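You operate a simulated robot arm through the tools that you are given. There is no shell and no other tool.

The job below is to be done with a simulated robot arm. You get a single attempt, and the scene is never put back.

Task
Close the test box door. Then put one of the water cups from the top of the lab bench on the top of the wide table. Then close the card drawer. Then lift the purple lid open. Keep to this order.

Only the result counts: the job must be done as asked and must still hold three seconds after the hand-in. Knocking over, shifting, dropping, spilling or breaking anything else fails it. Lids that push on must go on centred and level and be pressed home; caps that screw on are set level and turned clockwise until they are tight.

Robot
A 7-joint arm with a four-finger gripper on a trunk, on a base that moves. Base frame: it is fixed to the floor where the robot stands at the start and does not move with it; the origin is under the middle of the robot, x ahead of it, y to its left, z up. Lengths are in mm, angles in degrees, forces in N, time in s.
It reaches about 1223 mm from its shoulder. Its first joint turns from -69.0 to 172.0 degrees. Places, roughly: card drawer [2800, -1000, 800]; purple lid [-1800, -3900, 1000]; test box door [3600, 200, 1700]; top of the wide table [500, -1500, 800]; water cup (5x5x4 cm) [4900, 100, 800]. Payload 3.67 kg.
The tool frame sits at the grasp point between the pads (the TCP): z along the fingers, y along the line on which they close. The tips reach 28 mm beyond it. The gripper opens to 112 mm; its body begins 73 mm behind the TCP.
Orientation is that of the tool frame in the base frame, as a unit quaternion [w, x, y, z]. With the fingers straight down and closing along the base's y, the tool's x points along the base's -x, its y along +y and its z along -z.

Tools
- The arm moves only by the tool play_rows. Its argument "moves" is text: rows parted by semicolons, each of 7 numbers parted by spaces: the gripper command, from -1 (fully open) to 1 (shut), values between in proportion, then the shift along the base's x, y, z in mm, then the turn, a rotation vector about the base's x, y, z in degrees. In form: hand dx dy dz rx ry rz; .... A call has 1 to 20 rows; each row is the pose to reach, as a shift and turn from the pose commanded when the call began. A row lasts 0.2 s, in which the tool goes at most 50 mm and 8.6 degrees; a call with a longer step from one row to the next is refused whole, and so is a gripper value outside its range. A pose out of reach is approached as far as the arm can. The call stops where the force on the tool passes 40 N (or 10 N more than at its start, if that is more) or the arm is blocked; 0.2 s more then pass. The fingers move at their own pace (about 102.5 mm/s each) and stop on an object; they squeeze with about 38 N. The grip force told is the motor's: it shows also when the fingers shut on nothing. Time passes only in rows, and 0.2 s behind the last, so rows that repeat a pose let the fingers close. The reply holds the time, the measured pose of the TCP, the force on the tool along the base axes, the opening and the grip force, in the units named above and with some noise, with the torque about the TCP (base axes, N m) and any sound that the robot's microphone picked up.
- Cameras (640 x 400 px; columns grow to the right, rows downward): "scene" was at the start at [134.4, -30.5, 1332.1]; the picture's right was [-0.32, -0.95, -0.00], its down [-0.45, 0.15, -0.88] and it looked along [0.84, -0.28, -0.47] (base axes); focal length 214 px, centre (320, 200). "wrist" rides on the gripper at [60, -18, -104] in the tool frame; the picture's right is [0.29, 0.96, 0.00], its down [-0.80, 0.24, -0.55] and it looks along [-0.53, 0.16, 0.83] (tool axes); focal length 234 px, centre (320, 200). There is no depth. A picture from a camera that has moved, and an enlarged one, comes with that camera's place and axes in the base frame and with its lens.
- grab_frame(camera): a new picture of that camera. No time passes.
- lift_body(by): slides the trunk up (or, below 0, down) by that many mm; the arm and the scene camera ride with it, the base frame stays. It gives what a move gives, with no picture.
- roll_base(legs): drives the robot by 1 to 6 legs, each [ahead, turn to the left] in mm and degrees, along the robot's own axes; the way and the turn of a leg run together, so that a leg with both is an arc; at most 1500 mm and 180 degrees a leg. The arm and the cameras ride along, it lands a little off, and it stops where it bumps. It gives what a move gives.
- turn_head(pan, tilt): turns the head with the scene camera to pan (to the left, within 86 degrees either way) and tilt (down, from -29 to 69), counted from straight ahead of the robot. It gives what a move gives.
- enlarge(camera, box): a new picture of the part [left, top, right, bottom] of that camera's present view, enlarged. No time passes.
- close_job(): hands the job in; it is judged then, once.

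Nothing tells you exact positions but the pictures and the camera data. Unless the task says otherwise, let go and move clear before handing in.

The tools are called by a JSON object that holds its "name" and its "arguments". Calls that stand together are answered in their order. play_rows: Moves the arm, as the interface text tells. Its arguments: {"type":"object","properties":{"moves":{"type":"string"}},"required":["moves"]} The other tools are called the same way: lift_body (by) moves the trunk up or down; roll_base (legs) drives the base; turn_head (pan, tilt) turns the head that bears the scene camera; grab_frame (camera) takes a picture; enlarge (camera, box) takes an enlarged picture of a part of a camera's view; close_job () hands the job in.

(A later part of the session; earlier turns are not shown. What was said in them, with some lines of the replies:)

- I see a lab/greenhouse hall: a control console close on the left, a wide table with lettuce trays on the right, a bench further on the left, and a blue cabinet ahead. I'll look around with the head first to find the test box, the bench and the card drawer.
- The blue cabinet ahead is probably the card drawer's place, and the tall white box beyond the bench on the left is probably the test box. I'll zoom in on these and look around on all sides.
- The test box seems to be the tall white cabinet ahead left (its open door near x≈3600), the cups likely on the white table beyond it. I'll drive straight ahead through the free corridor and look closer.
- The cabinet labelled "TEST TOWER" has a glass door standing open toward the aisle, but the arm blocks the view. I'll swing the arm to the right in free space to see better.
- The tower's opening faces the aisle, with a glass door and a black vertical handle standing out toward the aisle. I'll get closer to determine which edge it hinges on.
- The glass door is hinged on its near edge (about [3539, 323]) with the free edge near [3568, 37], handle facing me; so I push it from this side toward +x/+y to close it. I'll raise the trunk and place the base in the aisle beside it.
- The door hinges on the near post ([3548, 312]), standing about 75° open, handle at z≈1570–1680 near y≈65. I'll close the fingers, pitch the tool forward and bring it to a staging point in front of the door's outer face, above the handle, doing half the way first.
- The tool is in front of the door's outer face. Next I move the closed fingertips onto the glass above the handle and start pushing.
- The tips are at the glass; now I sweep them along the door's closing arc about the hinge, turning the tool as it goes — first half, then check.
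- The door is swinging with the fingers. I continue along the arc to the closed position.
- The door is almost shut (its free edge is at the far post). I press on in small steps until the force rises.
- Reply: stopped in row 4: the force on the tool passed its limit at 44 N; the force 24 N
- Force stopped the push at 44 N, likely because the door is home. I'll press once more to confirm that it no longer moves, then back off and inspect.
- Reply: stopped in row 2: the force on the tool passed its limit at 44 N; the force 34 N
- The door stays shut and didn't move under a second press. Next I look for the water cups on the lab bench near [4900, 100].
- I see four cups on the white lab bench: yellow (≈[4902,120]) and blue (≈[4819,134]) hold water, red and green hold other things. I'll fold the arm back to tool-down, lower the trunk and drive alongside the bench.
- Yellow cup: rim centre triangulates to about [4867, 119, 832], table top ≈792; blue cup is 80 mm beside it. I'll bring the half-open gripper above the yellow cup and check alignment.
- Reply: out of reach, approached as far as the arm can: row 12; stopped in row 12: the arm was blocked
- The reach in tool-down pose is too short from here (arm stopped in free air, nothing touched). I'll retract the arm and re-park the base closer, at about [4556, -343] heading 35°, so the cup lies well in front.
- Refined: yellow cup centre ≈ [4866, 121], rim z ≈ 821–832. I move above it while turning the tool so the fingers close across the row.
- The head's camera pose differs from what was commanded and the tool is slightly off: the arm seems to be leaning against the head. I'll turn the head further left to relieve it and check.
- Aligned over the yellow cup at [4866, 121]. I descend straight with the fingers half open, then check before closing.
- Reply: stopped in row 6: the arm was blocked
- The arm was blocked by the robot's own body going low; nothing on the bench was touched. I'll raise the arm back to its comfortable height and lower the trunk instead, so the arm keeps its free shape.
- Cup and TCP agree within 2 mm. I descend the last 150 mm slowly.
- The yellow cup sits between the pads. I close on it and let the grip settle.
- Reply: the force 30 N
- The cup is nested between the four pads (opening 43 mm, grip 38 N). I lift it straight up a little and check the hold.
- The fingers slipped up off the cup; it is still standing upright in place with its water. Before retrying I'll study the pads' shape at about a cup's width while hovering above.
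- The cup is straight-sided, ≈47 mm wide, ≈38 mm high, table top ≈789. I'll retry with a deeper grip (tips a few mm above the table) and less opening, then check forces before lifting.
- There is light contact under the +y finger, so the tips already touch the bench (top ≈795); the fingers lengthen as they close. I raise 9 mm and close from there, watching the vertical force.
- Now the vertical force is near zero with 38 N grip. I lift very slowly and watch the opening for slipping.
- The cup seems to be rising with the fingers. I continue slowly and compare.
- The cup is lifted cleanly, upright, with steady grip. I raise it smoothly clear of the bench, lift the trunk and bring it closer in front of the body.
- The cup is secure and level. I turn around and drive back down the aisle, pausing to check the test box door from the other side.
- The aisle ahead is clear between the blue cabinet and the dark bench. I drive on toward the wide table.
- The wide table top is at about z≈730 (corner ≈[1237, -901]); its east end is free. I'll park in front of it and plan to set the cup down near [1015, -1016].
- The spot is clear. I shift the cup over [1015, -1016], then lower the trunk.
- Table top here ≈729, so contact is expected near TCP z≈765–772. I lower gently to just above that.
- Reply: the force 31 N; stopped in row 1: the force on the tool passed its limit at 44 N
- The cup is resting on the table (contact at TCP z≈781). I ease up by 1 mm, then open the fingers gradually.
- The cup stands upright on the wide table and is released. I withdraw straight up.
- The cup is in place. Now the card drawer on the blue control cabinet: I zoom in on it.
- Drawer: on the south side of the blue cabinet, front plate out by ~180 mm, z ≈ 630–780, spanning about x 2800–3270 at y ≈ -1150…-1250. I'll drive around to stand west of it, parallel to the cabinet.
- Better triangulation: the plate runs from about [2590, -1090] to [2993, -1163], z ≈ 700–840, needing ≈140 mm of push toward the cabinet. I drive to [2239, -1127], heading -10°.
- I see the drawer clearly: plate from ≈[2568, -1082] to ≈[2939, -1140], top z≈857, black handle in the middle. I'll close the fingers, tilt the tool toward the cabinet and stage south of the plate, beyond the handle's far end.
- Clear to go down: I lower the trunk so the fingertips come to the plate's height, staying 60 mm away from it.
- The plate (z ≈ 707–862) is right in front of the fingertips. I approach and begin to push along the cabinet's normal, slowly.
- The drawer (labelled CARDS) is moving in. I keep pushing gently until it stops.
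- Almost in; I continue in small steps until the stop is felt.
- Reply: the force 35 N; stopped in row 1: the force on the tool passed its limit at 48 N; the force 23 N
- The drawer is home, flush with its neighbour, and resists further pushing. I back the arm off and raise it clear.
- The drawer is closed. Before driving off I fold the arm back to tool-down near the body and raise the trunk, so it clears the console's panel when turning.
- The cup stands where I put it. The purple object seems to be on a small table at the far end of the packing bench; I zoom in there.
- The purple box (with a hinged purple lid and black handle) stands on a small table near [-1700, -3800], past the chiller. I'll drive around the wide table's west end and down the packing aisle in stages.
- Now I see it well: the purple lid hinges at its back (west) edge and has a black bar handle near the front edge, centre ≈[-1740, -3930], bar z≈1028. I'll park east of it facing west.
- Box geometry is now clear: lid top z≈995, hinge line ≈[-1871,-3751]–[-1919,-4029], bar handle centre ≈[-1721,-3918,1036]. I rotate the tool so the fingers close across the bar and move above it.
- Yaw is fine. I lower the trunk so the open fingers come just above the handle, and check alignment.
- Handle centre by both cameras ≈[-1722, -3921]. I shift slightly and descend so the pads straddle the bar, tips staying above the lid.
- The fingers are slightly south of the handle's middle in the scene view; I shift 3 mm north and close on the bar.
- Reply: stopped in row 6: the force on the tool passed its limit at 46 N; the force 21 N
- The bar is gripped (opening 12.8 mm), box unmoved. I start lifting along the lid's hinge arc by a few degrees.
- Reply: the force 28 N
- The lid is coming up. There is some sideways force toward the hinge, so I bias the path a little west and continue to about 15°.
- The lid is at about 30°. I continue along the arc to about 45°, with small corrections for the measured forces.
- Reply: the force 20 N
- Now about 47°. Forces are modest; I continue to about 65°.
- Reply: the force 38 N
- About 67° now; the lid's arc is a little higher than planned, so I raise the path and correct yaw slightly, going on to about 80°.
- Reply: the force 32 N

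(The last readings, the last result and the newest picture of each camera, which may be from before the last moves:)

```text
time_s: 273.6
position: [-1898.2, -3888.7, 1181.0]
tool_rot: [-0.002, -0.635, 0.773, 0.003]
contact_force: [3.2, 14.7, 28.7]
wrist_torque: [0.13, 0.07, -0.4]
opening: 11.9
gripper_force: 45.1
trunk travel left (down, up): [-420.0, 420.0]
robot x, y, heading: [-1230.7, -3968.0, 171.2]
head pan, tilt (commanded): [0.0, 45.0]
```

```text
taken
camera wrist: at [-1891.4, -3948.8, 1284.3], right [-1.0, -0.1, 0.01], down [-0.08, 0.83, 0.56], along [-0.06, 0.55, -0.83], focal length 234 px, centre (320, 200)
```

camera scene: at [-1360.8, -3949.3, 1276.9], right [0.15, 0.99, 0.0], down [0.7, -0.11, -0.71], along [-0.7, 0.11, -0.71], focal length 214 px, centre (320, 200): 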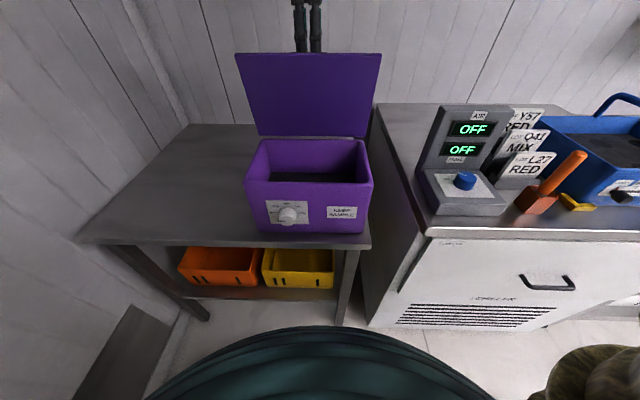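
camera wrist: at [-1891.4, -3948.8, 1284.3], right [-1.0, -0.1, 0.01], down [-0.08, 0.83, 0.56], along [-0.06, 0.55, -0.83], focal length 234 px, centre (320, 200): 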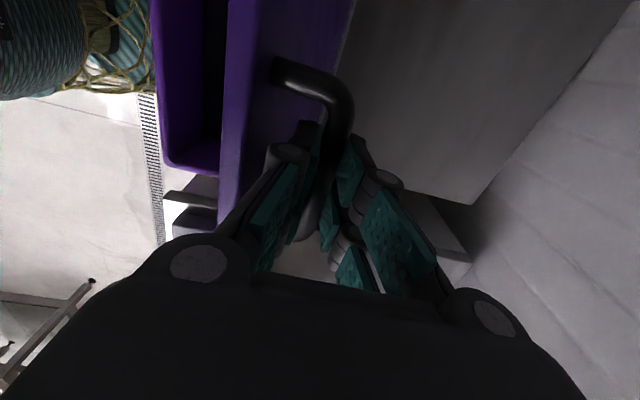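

About 82° now, box not shifted. I continue past vertical, toward 100°, watching for the hinge stop.

{"name": "play_rows", "arguments": {"moves": "1 0 0.5 2 0 0 0; 1 -7.6 2.3 1.8 0 0 0; 1 -15.2 3.5 0.8 0 0 0; 1 -22.7 4.7 -0.5 0 0 0; 1 -30 6 -2.2 0 0 0; 1 -37.4 7.2 -4.2 0 0 0; 1 -37.4 7.2 -4.2 0 0 0"}}

{"name": "grab_frame", "arguments": {"camera": "scene"}}

{"name": "grab_frame", "arguments": {"camera": "wrist"}}

```text
time_s: 275.2
position: [-1938.1, -3879.8, 1176.5]
tool_rot: [-0.002, -0.635, 0.772, 0.003]
contact_force: [-1.8, 15.5, 17.9]
wrist_torque: [0.36, 0.07, -0.5]
opening: 12.1
gripper_force: 45.0
trunk travel left (down, up): [-420.0, 420.0]
robot x, y, heading: [-1230.4, -3968.3, 170.9]
head pan, tilt (commanded): [0.0, 45.0]
```

```text
taken
camera scene: at [-1361.9, -3949.1, 1276.7], right [0.15, 0.99, 0.0], down [0.7, -0.11, -0.71], along [-0.7, 0.11, -0.71], focal length 214 px, centre (320, 200)
```

scene: 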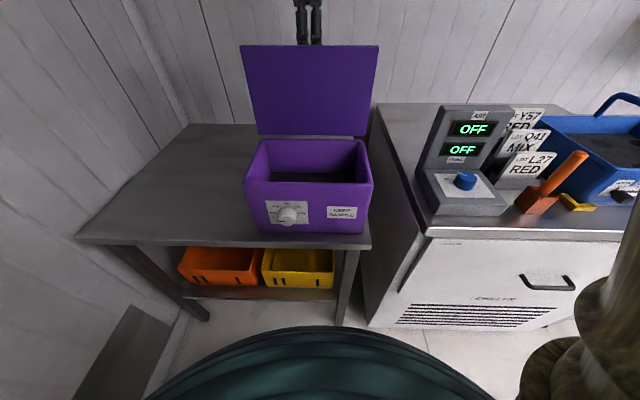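

```text
taken
camera wrist: at [-1930.0, -3942.0, 1279.5], right [-1.0, -0.1, 0.01], down [-0.08, 0.83, 0.56], along [-0.06, 0.55, -0.83], focal length 234 px, centre (320, 200)
```

wrist: 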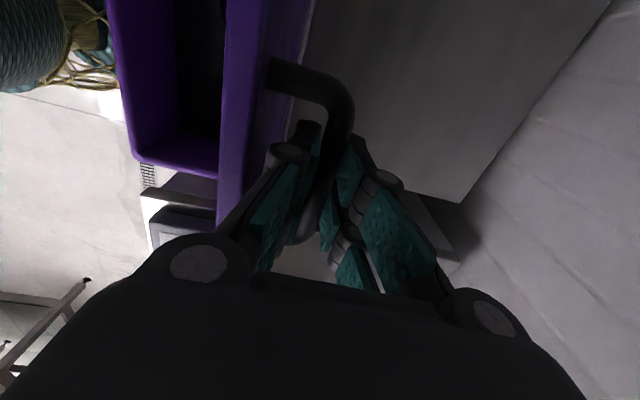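

The lid is just past vertical (~92°). I carry it a bit further, to about 105°, so that it will stay open.

{"name": "play_rows", "arguments": {"moves": "1 -3.6 1.2 0.2 0 0 0; 1 -7.2 2.2 -1.3 0 0 0; 1 -14.4 3.4 -4 0 0 0; 1 -21.4 4.5 -6.8 0 0 0; 1 -28.3 5.7 -10 0 0 0; 1 -35.1 6.8 -13.5 0 0 0; 1 -35.1 6.8 -13.5 0 0 0"}}

{"name": "grab_frame", "arguments": {"camera": "scene"}}

{"name": "grab_frame", "arguments": {"camera": "wrist"}}

```text
time_s: 276.8
position: [-1972.7, -3873.7, 1164.5]
tool_rot: [-0.002, -0.635, 0.772, 0.004]
contact_force: [-14.5, 12.7, 35.7]
wrist_torque: [0.23, 0.18, -0.39]
opening: 12.0
gripper_force: 45.2
trunk travel left (down, up): [-420.0, 420.0]
robot x, y, heading: [-1232.2, -3974.0, 170.9]
head pan, tilt (commanded): [0.0, 45.0]
```

```text
taken
camera scene: at [-1362.0, -3949.5, 1276.9], right [0.15, 0.99, 0.0], down [0.7, -0.11, -0.71], along [-0.7, 0.11, -0.71], focal length 214 px, centre (320, 200)
```

scene: 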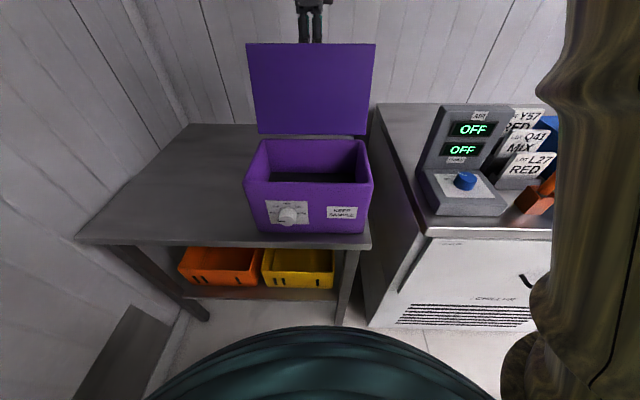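

```text
taken
camera wrist: at [-1965.3, -3935.5, 1267.0], right [-1.0, -0.1, 0.01], down [-0.08, 0.83, 0.56], along [-0.06, 0.55, -0.83], focal length 234 px, centre (320, 200)
```

wrist: 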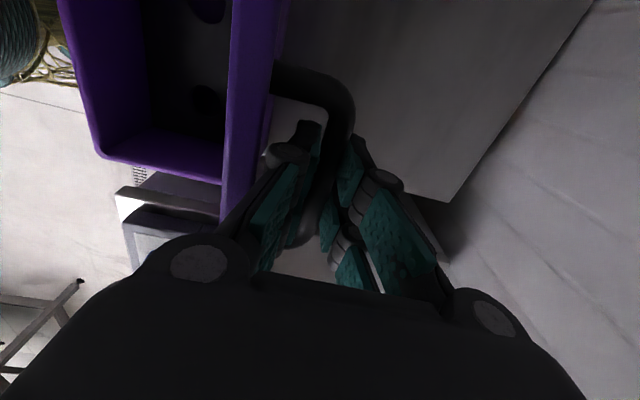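

The lid is past vertical (~103°). I loosen the fingers a little, still straddling the bar, to see which way the lid settles.

{"name": "play_rows", "arguments": {"moves": "0.75 0 0 0 0 0 0; 0.65 0 0 0 0 0 0; 0.55 0 0 0 0 0 0; 0.5 0 0 0 0 0 0; 0.5 0 0 0 0 0 0; 0.5 0 0 0 0 0 0"}}

{"name": "grab_frame", "arguments": {"camera": "wrist"}}

{"name": "enlarge", "arguments": {"camera": "scene", "box": [220, 0, 400, 240]}}

```text
time_s: 278.2
position: [-1973.1, -3876.6, 1161.2]
tool_rot: [0.0, -0.635, 0.772, 0.002]
contact_force: [-0.4, 0.5, -1.7]
wrist_torque: [0.01, 0.0, -0.01]
opening: 27.5
gripper_force: 0.0
trunk travel left (down, up): [-420.0, 420.0]
robot x, y, heading: [-1232.9, -3972.6, 171.0]
head pan, tilt (commanded): [0.0, 45.0]
```

```text
taken
camera wrist: at [-1966.2, -3937.1, 1264.7], right [-1.0, -0.1, 0.0], down [-0.08, 0.83, 0.56], along [-0.06, 0.55, -0.83], focal length 234 px, centre (320, 200)
```

wrist: 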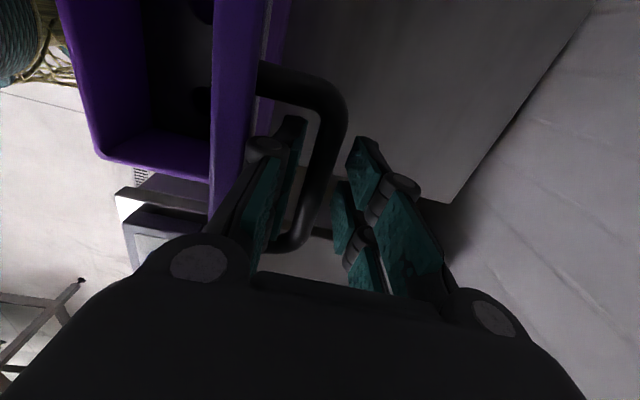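

```text
1.67 times, centred on (310, 120) of scene
camera zoom: at [-1363.1, -3950.5, 1276.5], right [0.15, 0.99, 0.0], down [0.7, -0.11, -0.71], along [-0.7, 0.11, -0.71], focal length 358 px, centre (337, 333)
```

zoom: 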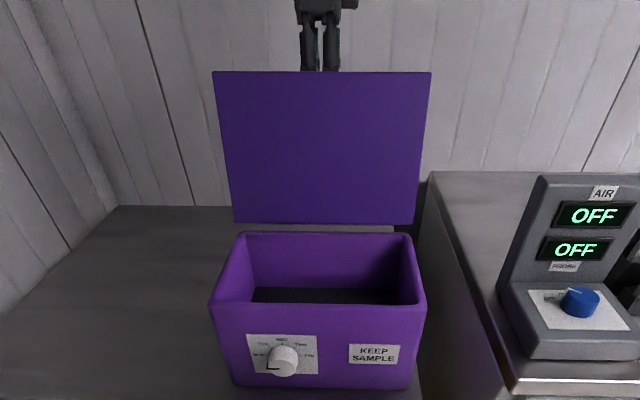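

The lid now stands by itself, no load on the fingers. I nudge it gently a few degrees further to see whether there is a stop.

{"name": "play_rows", "arguments": {"moves": "0.5 -4 0.7 -1 0 0 0; 0.5 -8 1.3 -3 0 0 0; 0.5 -12 2 -5 0 0 0; 0.5 -16 2.6 -7 0 0 0; 0.5 -20 3.3 -9 0 0 0; 0.5 -20 3.3 -9 0 0 0; 0.5 -20 3.3 -9 0 0 0"}}

{"name": "grab_frame", "arguments": {"camera": "wrist"}}

{"name": "enlarge", "arguments": {"camera": "scene", "box": [220, 0, 400, 240]}}

```text
time_s: 279.8
position: [-1992.4, -3869.7, 1156.0]
tool_rot: [-0.003, -0.635, 0.773, 0.001]
contact_force: [13.7, -9.8, 1.9]
wrist_torque: [-0.08, -0.09, -0.24]
opening: 36.1
gripper_force: 8.1
trunk travel left (down, up): [-420.0, 420.0]
robot x, y, heading: [-1227.8, -3973.8, 171.3]
head pan, tilt (commanded): [0.0, 45.0]
```

```text
taken
camera wrist: at [-1983.7, -3932.7, 1260.4], right [-1.0, -0.1, 0.01], down [-0.08, 0.83, 0.55], along [-0.06, 0.55, -0.83], focal length 234 px, centre (320, 200)
```

wrist: 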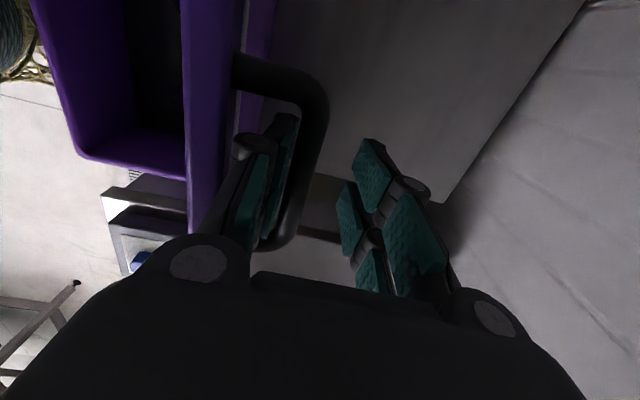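

```text
1.67 times, centred on (310, 120) of scene
camera zoom: at [-1361.3, -3951.9, 1276.8], right [0.15, 0.99, 0.0], down [0.7, -0.11, -0.71], along [-0.7, 0.11, -0.71], focal length 358 px, centre (337, 333)
```

zoom: 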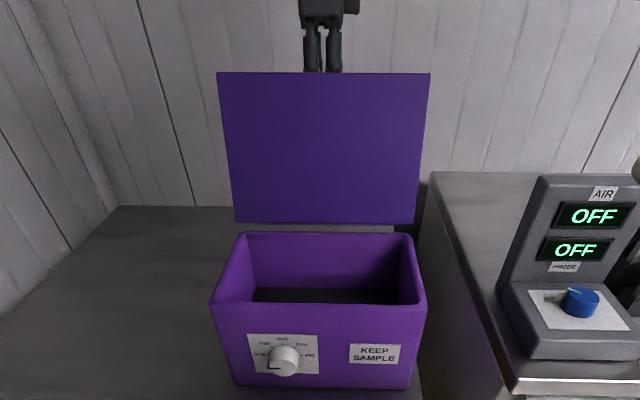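

There is a hard stop at about 103° — the lid is fully open and stands on its own. I relieve the pressure and lift the open fingers straight up off the bar.

{"name": "play_rows", "arguments": {"moves": "0.45 4 -0.7 0 0 0 0; 0.45 8 -1.3 0 0 0 0; 0.45 8 -1.3 0 0 0 0"}}

{"name": "grab_frame", "arguments": {"camera": "wrist"}}

```text
time_s: 280.6
position: [-1986.3, -3866.3, 1155.5]
tool_rot: [-0.004, -0.633, 0.774, -0.001]
contact_force: [0.0, -1.1, -0.2]
wrist_torque: [0.02, 0.05, -0.02]
opening: 31.1
gripper_force: 0.0
trunk travel left (down, up): [-420.0, 420.0]
robot x, y, heading: [-1230.0, -3968.2, 171.2]
head pan, tilt (commanded): [0.0, 45.0]
```

```text
taken
camera wrist: at [-1979.1, -3926.4, 1258.5], right [-1.0, -0.09, 0.01], down [-0.07, 0.83, 0.55], along [-0.05, 0.55, -0.84], focal length 234 px, centre (320, 200)
```

wrist: 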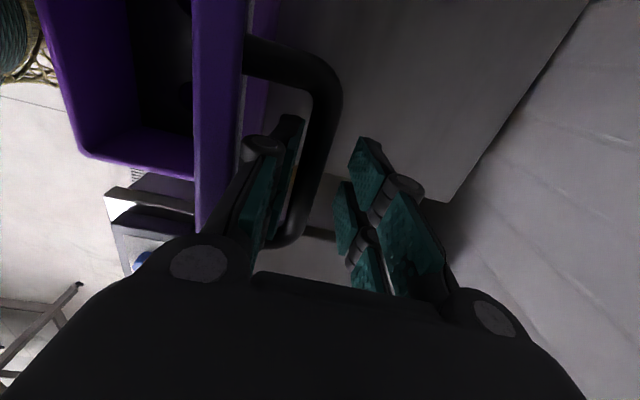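

{"name": "play_rows", "arguments": {"moves": "0.45 0 0 4 0 0 0; 0.45 0 0 9 0 0 0; 0.45 0 0 15 0 0 0; 0.45 0 0 22 0 0 0; 0.45 0 0 30 0 0 0; 0.45 0 0 40 0 0 0; 0.45 0 0 52 0 0 0; 0.45 0 0 65 0 0 0; 0.45 0 0 80 0 0 0"}}

{"name": "grab_frame", "arguments": {"camera": "scene"}}

{"name": "grab_frame", "arguments": {"camera": "wrist"}}

```text
time_s: 282.6
position: [-1981.9, -3864.7, 1245.5]
tool_rot: [-0.011, -0.633, 0.774, 0.0]
contact_force: [0.3, -0.2, 0.6]
wrist_torque: [0.0, 0.0, 0.02]
opening: 30.7
gripper_force: 0.0
trunk travel left (down, up): [-420.0, 420.0]
robot x, y, heading: [-1230.2, -3971.6, 171.1]
head pan, tilt (commanded): [0.0, 45.0]
```

```text
taken
camera scene: at [-1362.9, -3950.6, 1276.5], right [0.15, 0.99, 0.0], down [0.7, -0.11, -0.71], along [-0.7, 0.11, -0.71], focal length 214 px, centre (320, 200)
```

scene: 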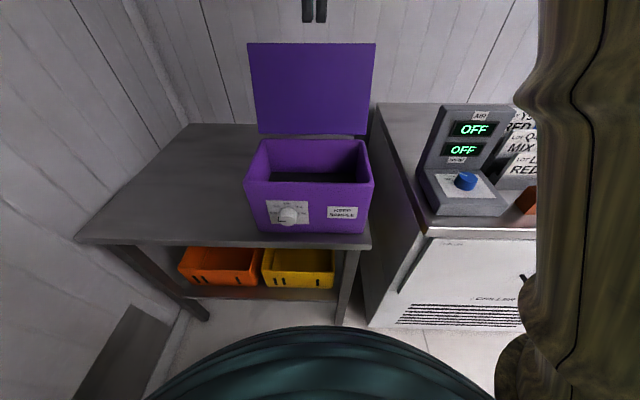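

```text
taken
camera wrist: at [-1973.4, -3924.2, 1349.4], right [-1.0, -0.09, 0.02], down [-0.07, 0.84, 0.54], along [-0.07, 0.54, -0.84], focal length 234 px, centre (320, 200)
```

wrist: 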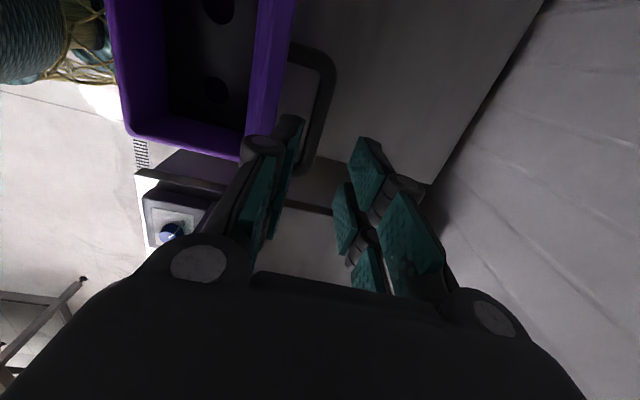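

The lid stays open with the hand free. I raise further and pull the arm back, clear of the lid.

{"name": "lift_body", "arguments": {"by": 120}}

{"name": "play_rows", "arguments": {"moves": "0.45 30 -5 0 0 0 0; 0.45 65 -11 0 0 0 0; 0.45 105 -17 0 0 0 0; 0.45 145 -24 0 0 0 0; 0.45 185 -31 0 0 0 0; 0.45 225 -37 0 0 0 0; 0.45 265 -44 0 0 0 0; 0.45 265 -44 0 0 0 0; 0.45 265 -44 0 0 0 0; 0.45 265 -44 0 0 0 0"}}

{"name": "grab_frame", "arguments": {"camera": "scene"}}

{"name": "grab_frame", "arguments": {"camera": "wrist"}}

```text
time_s: 284.1
position: [-1984.4, -3862.5, 1361.3]
tool_rot: [-0.01, -0.632, 0.775, -0.002]
contact_force: [0.4, 0.1, -0.2]
wrist_torque: [-0.02, 0.01, 0.04]
opening: 30.9
gripper_force: 0.2
trunk travel left (down, up): [-540.0, 300.0]
robot x, y, heading: [-1230.3, -3971.6, 171.2]
head pan, tilt (commanded): [0.0, 45.0]
```

```text
time_s: 286.3
position: [-1720.9, -3917.9, 1354.0]
tool_rot: [-0.001, -0.636, 0.772, 0.003]
contact_force: [0.5, 0.1, 0.2]
wrist_torque: [0.04, -0.02, 0.0]
opening: 31.0
gripper_force: 0.1
trunk travel left (down, up): [-540.0, 300.0]
robot x, y, heading: [-1231.8, -3968.5, 171.2]
head pan, tilt (commanded): [0.0, 45.0]
```

```text
taken
camera scene: at [-1362.7, -3951.3, 1396.6], right [0.15, 0.99, 0.0], down [0.7, -0.11, -0.71], along [-0.7, 0.11, -0.71], focal length 214 px, centre (320, 200)
```

scene: 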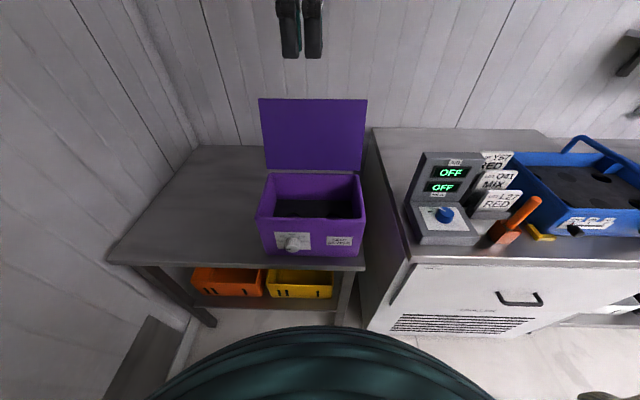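

```text
taken
camera wrist: at [-1713.0, -3979.3, 1456.7], right [-1.0, -0.1, 0.0], down [-0.08, 0.83, 0.56], along [-0.06, 0.55, -0.83], focal length 234 px, centre (320, 200)
```

wrist: 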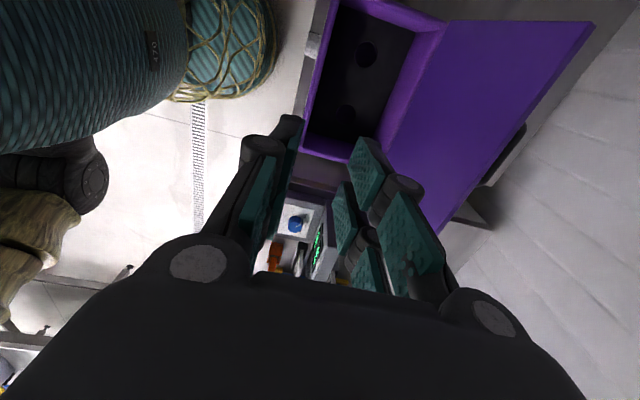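

The lid stands open and stable, the hand is clear; the test box door is shut, the water cup stands upright on the wide table, and the card drawer is closed. I hand the job in.

{"name": "close_job", "arguments": {}}

```text
The job is handed in.
```

I finished all four steps in the order you gave and handed the job in. I don't have the verdict yet.

- **Test box door:** I pushed it shut. It didn't move when I pressed a second time.
- **Water cup:** I moved the yellow cup to the free east end of the wide table, near [1015, -1016]. On my first grip the fingers slipped off the cup, but it stayed upright in place and kept its water. The second grip held, and when I last saw the cup it was standing upright with its water.
- **Card drawer:** I pushed it in until it stopped, flush with the drawer next to it. The cards went in with the drawer; I didn't look inside afterwards.
- **Purple lid:** I lifted it by its handle to its stop, just past vertical. It stayed open on its own for several seconds after I let go.

The gripper was off everything and the arm pulled back before I handed in. I saw nothing else knocked over or moved, and nothing spilled.
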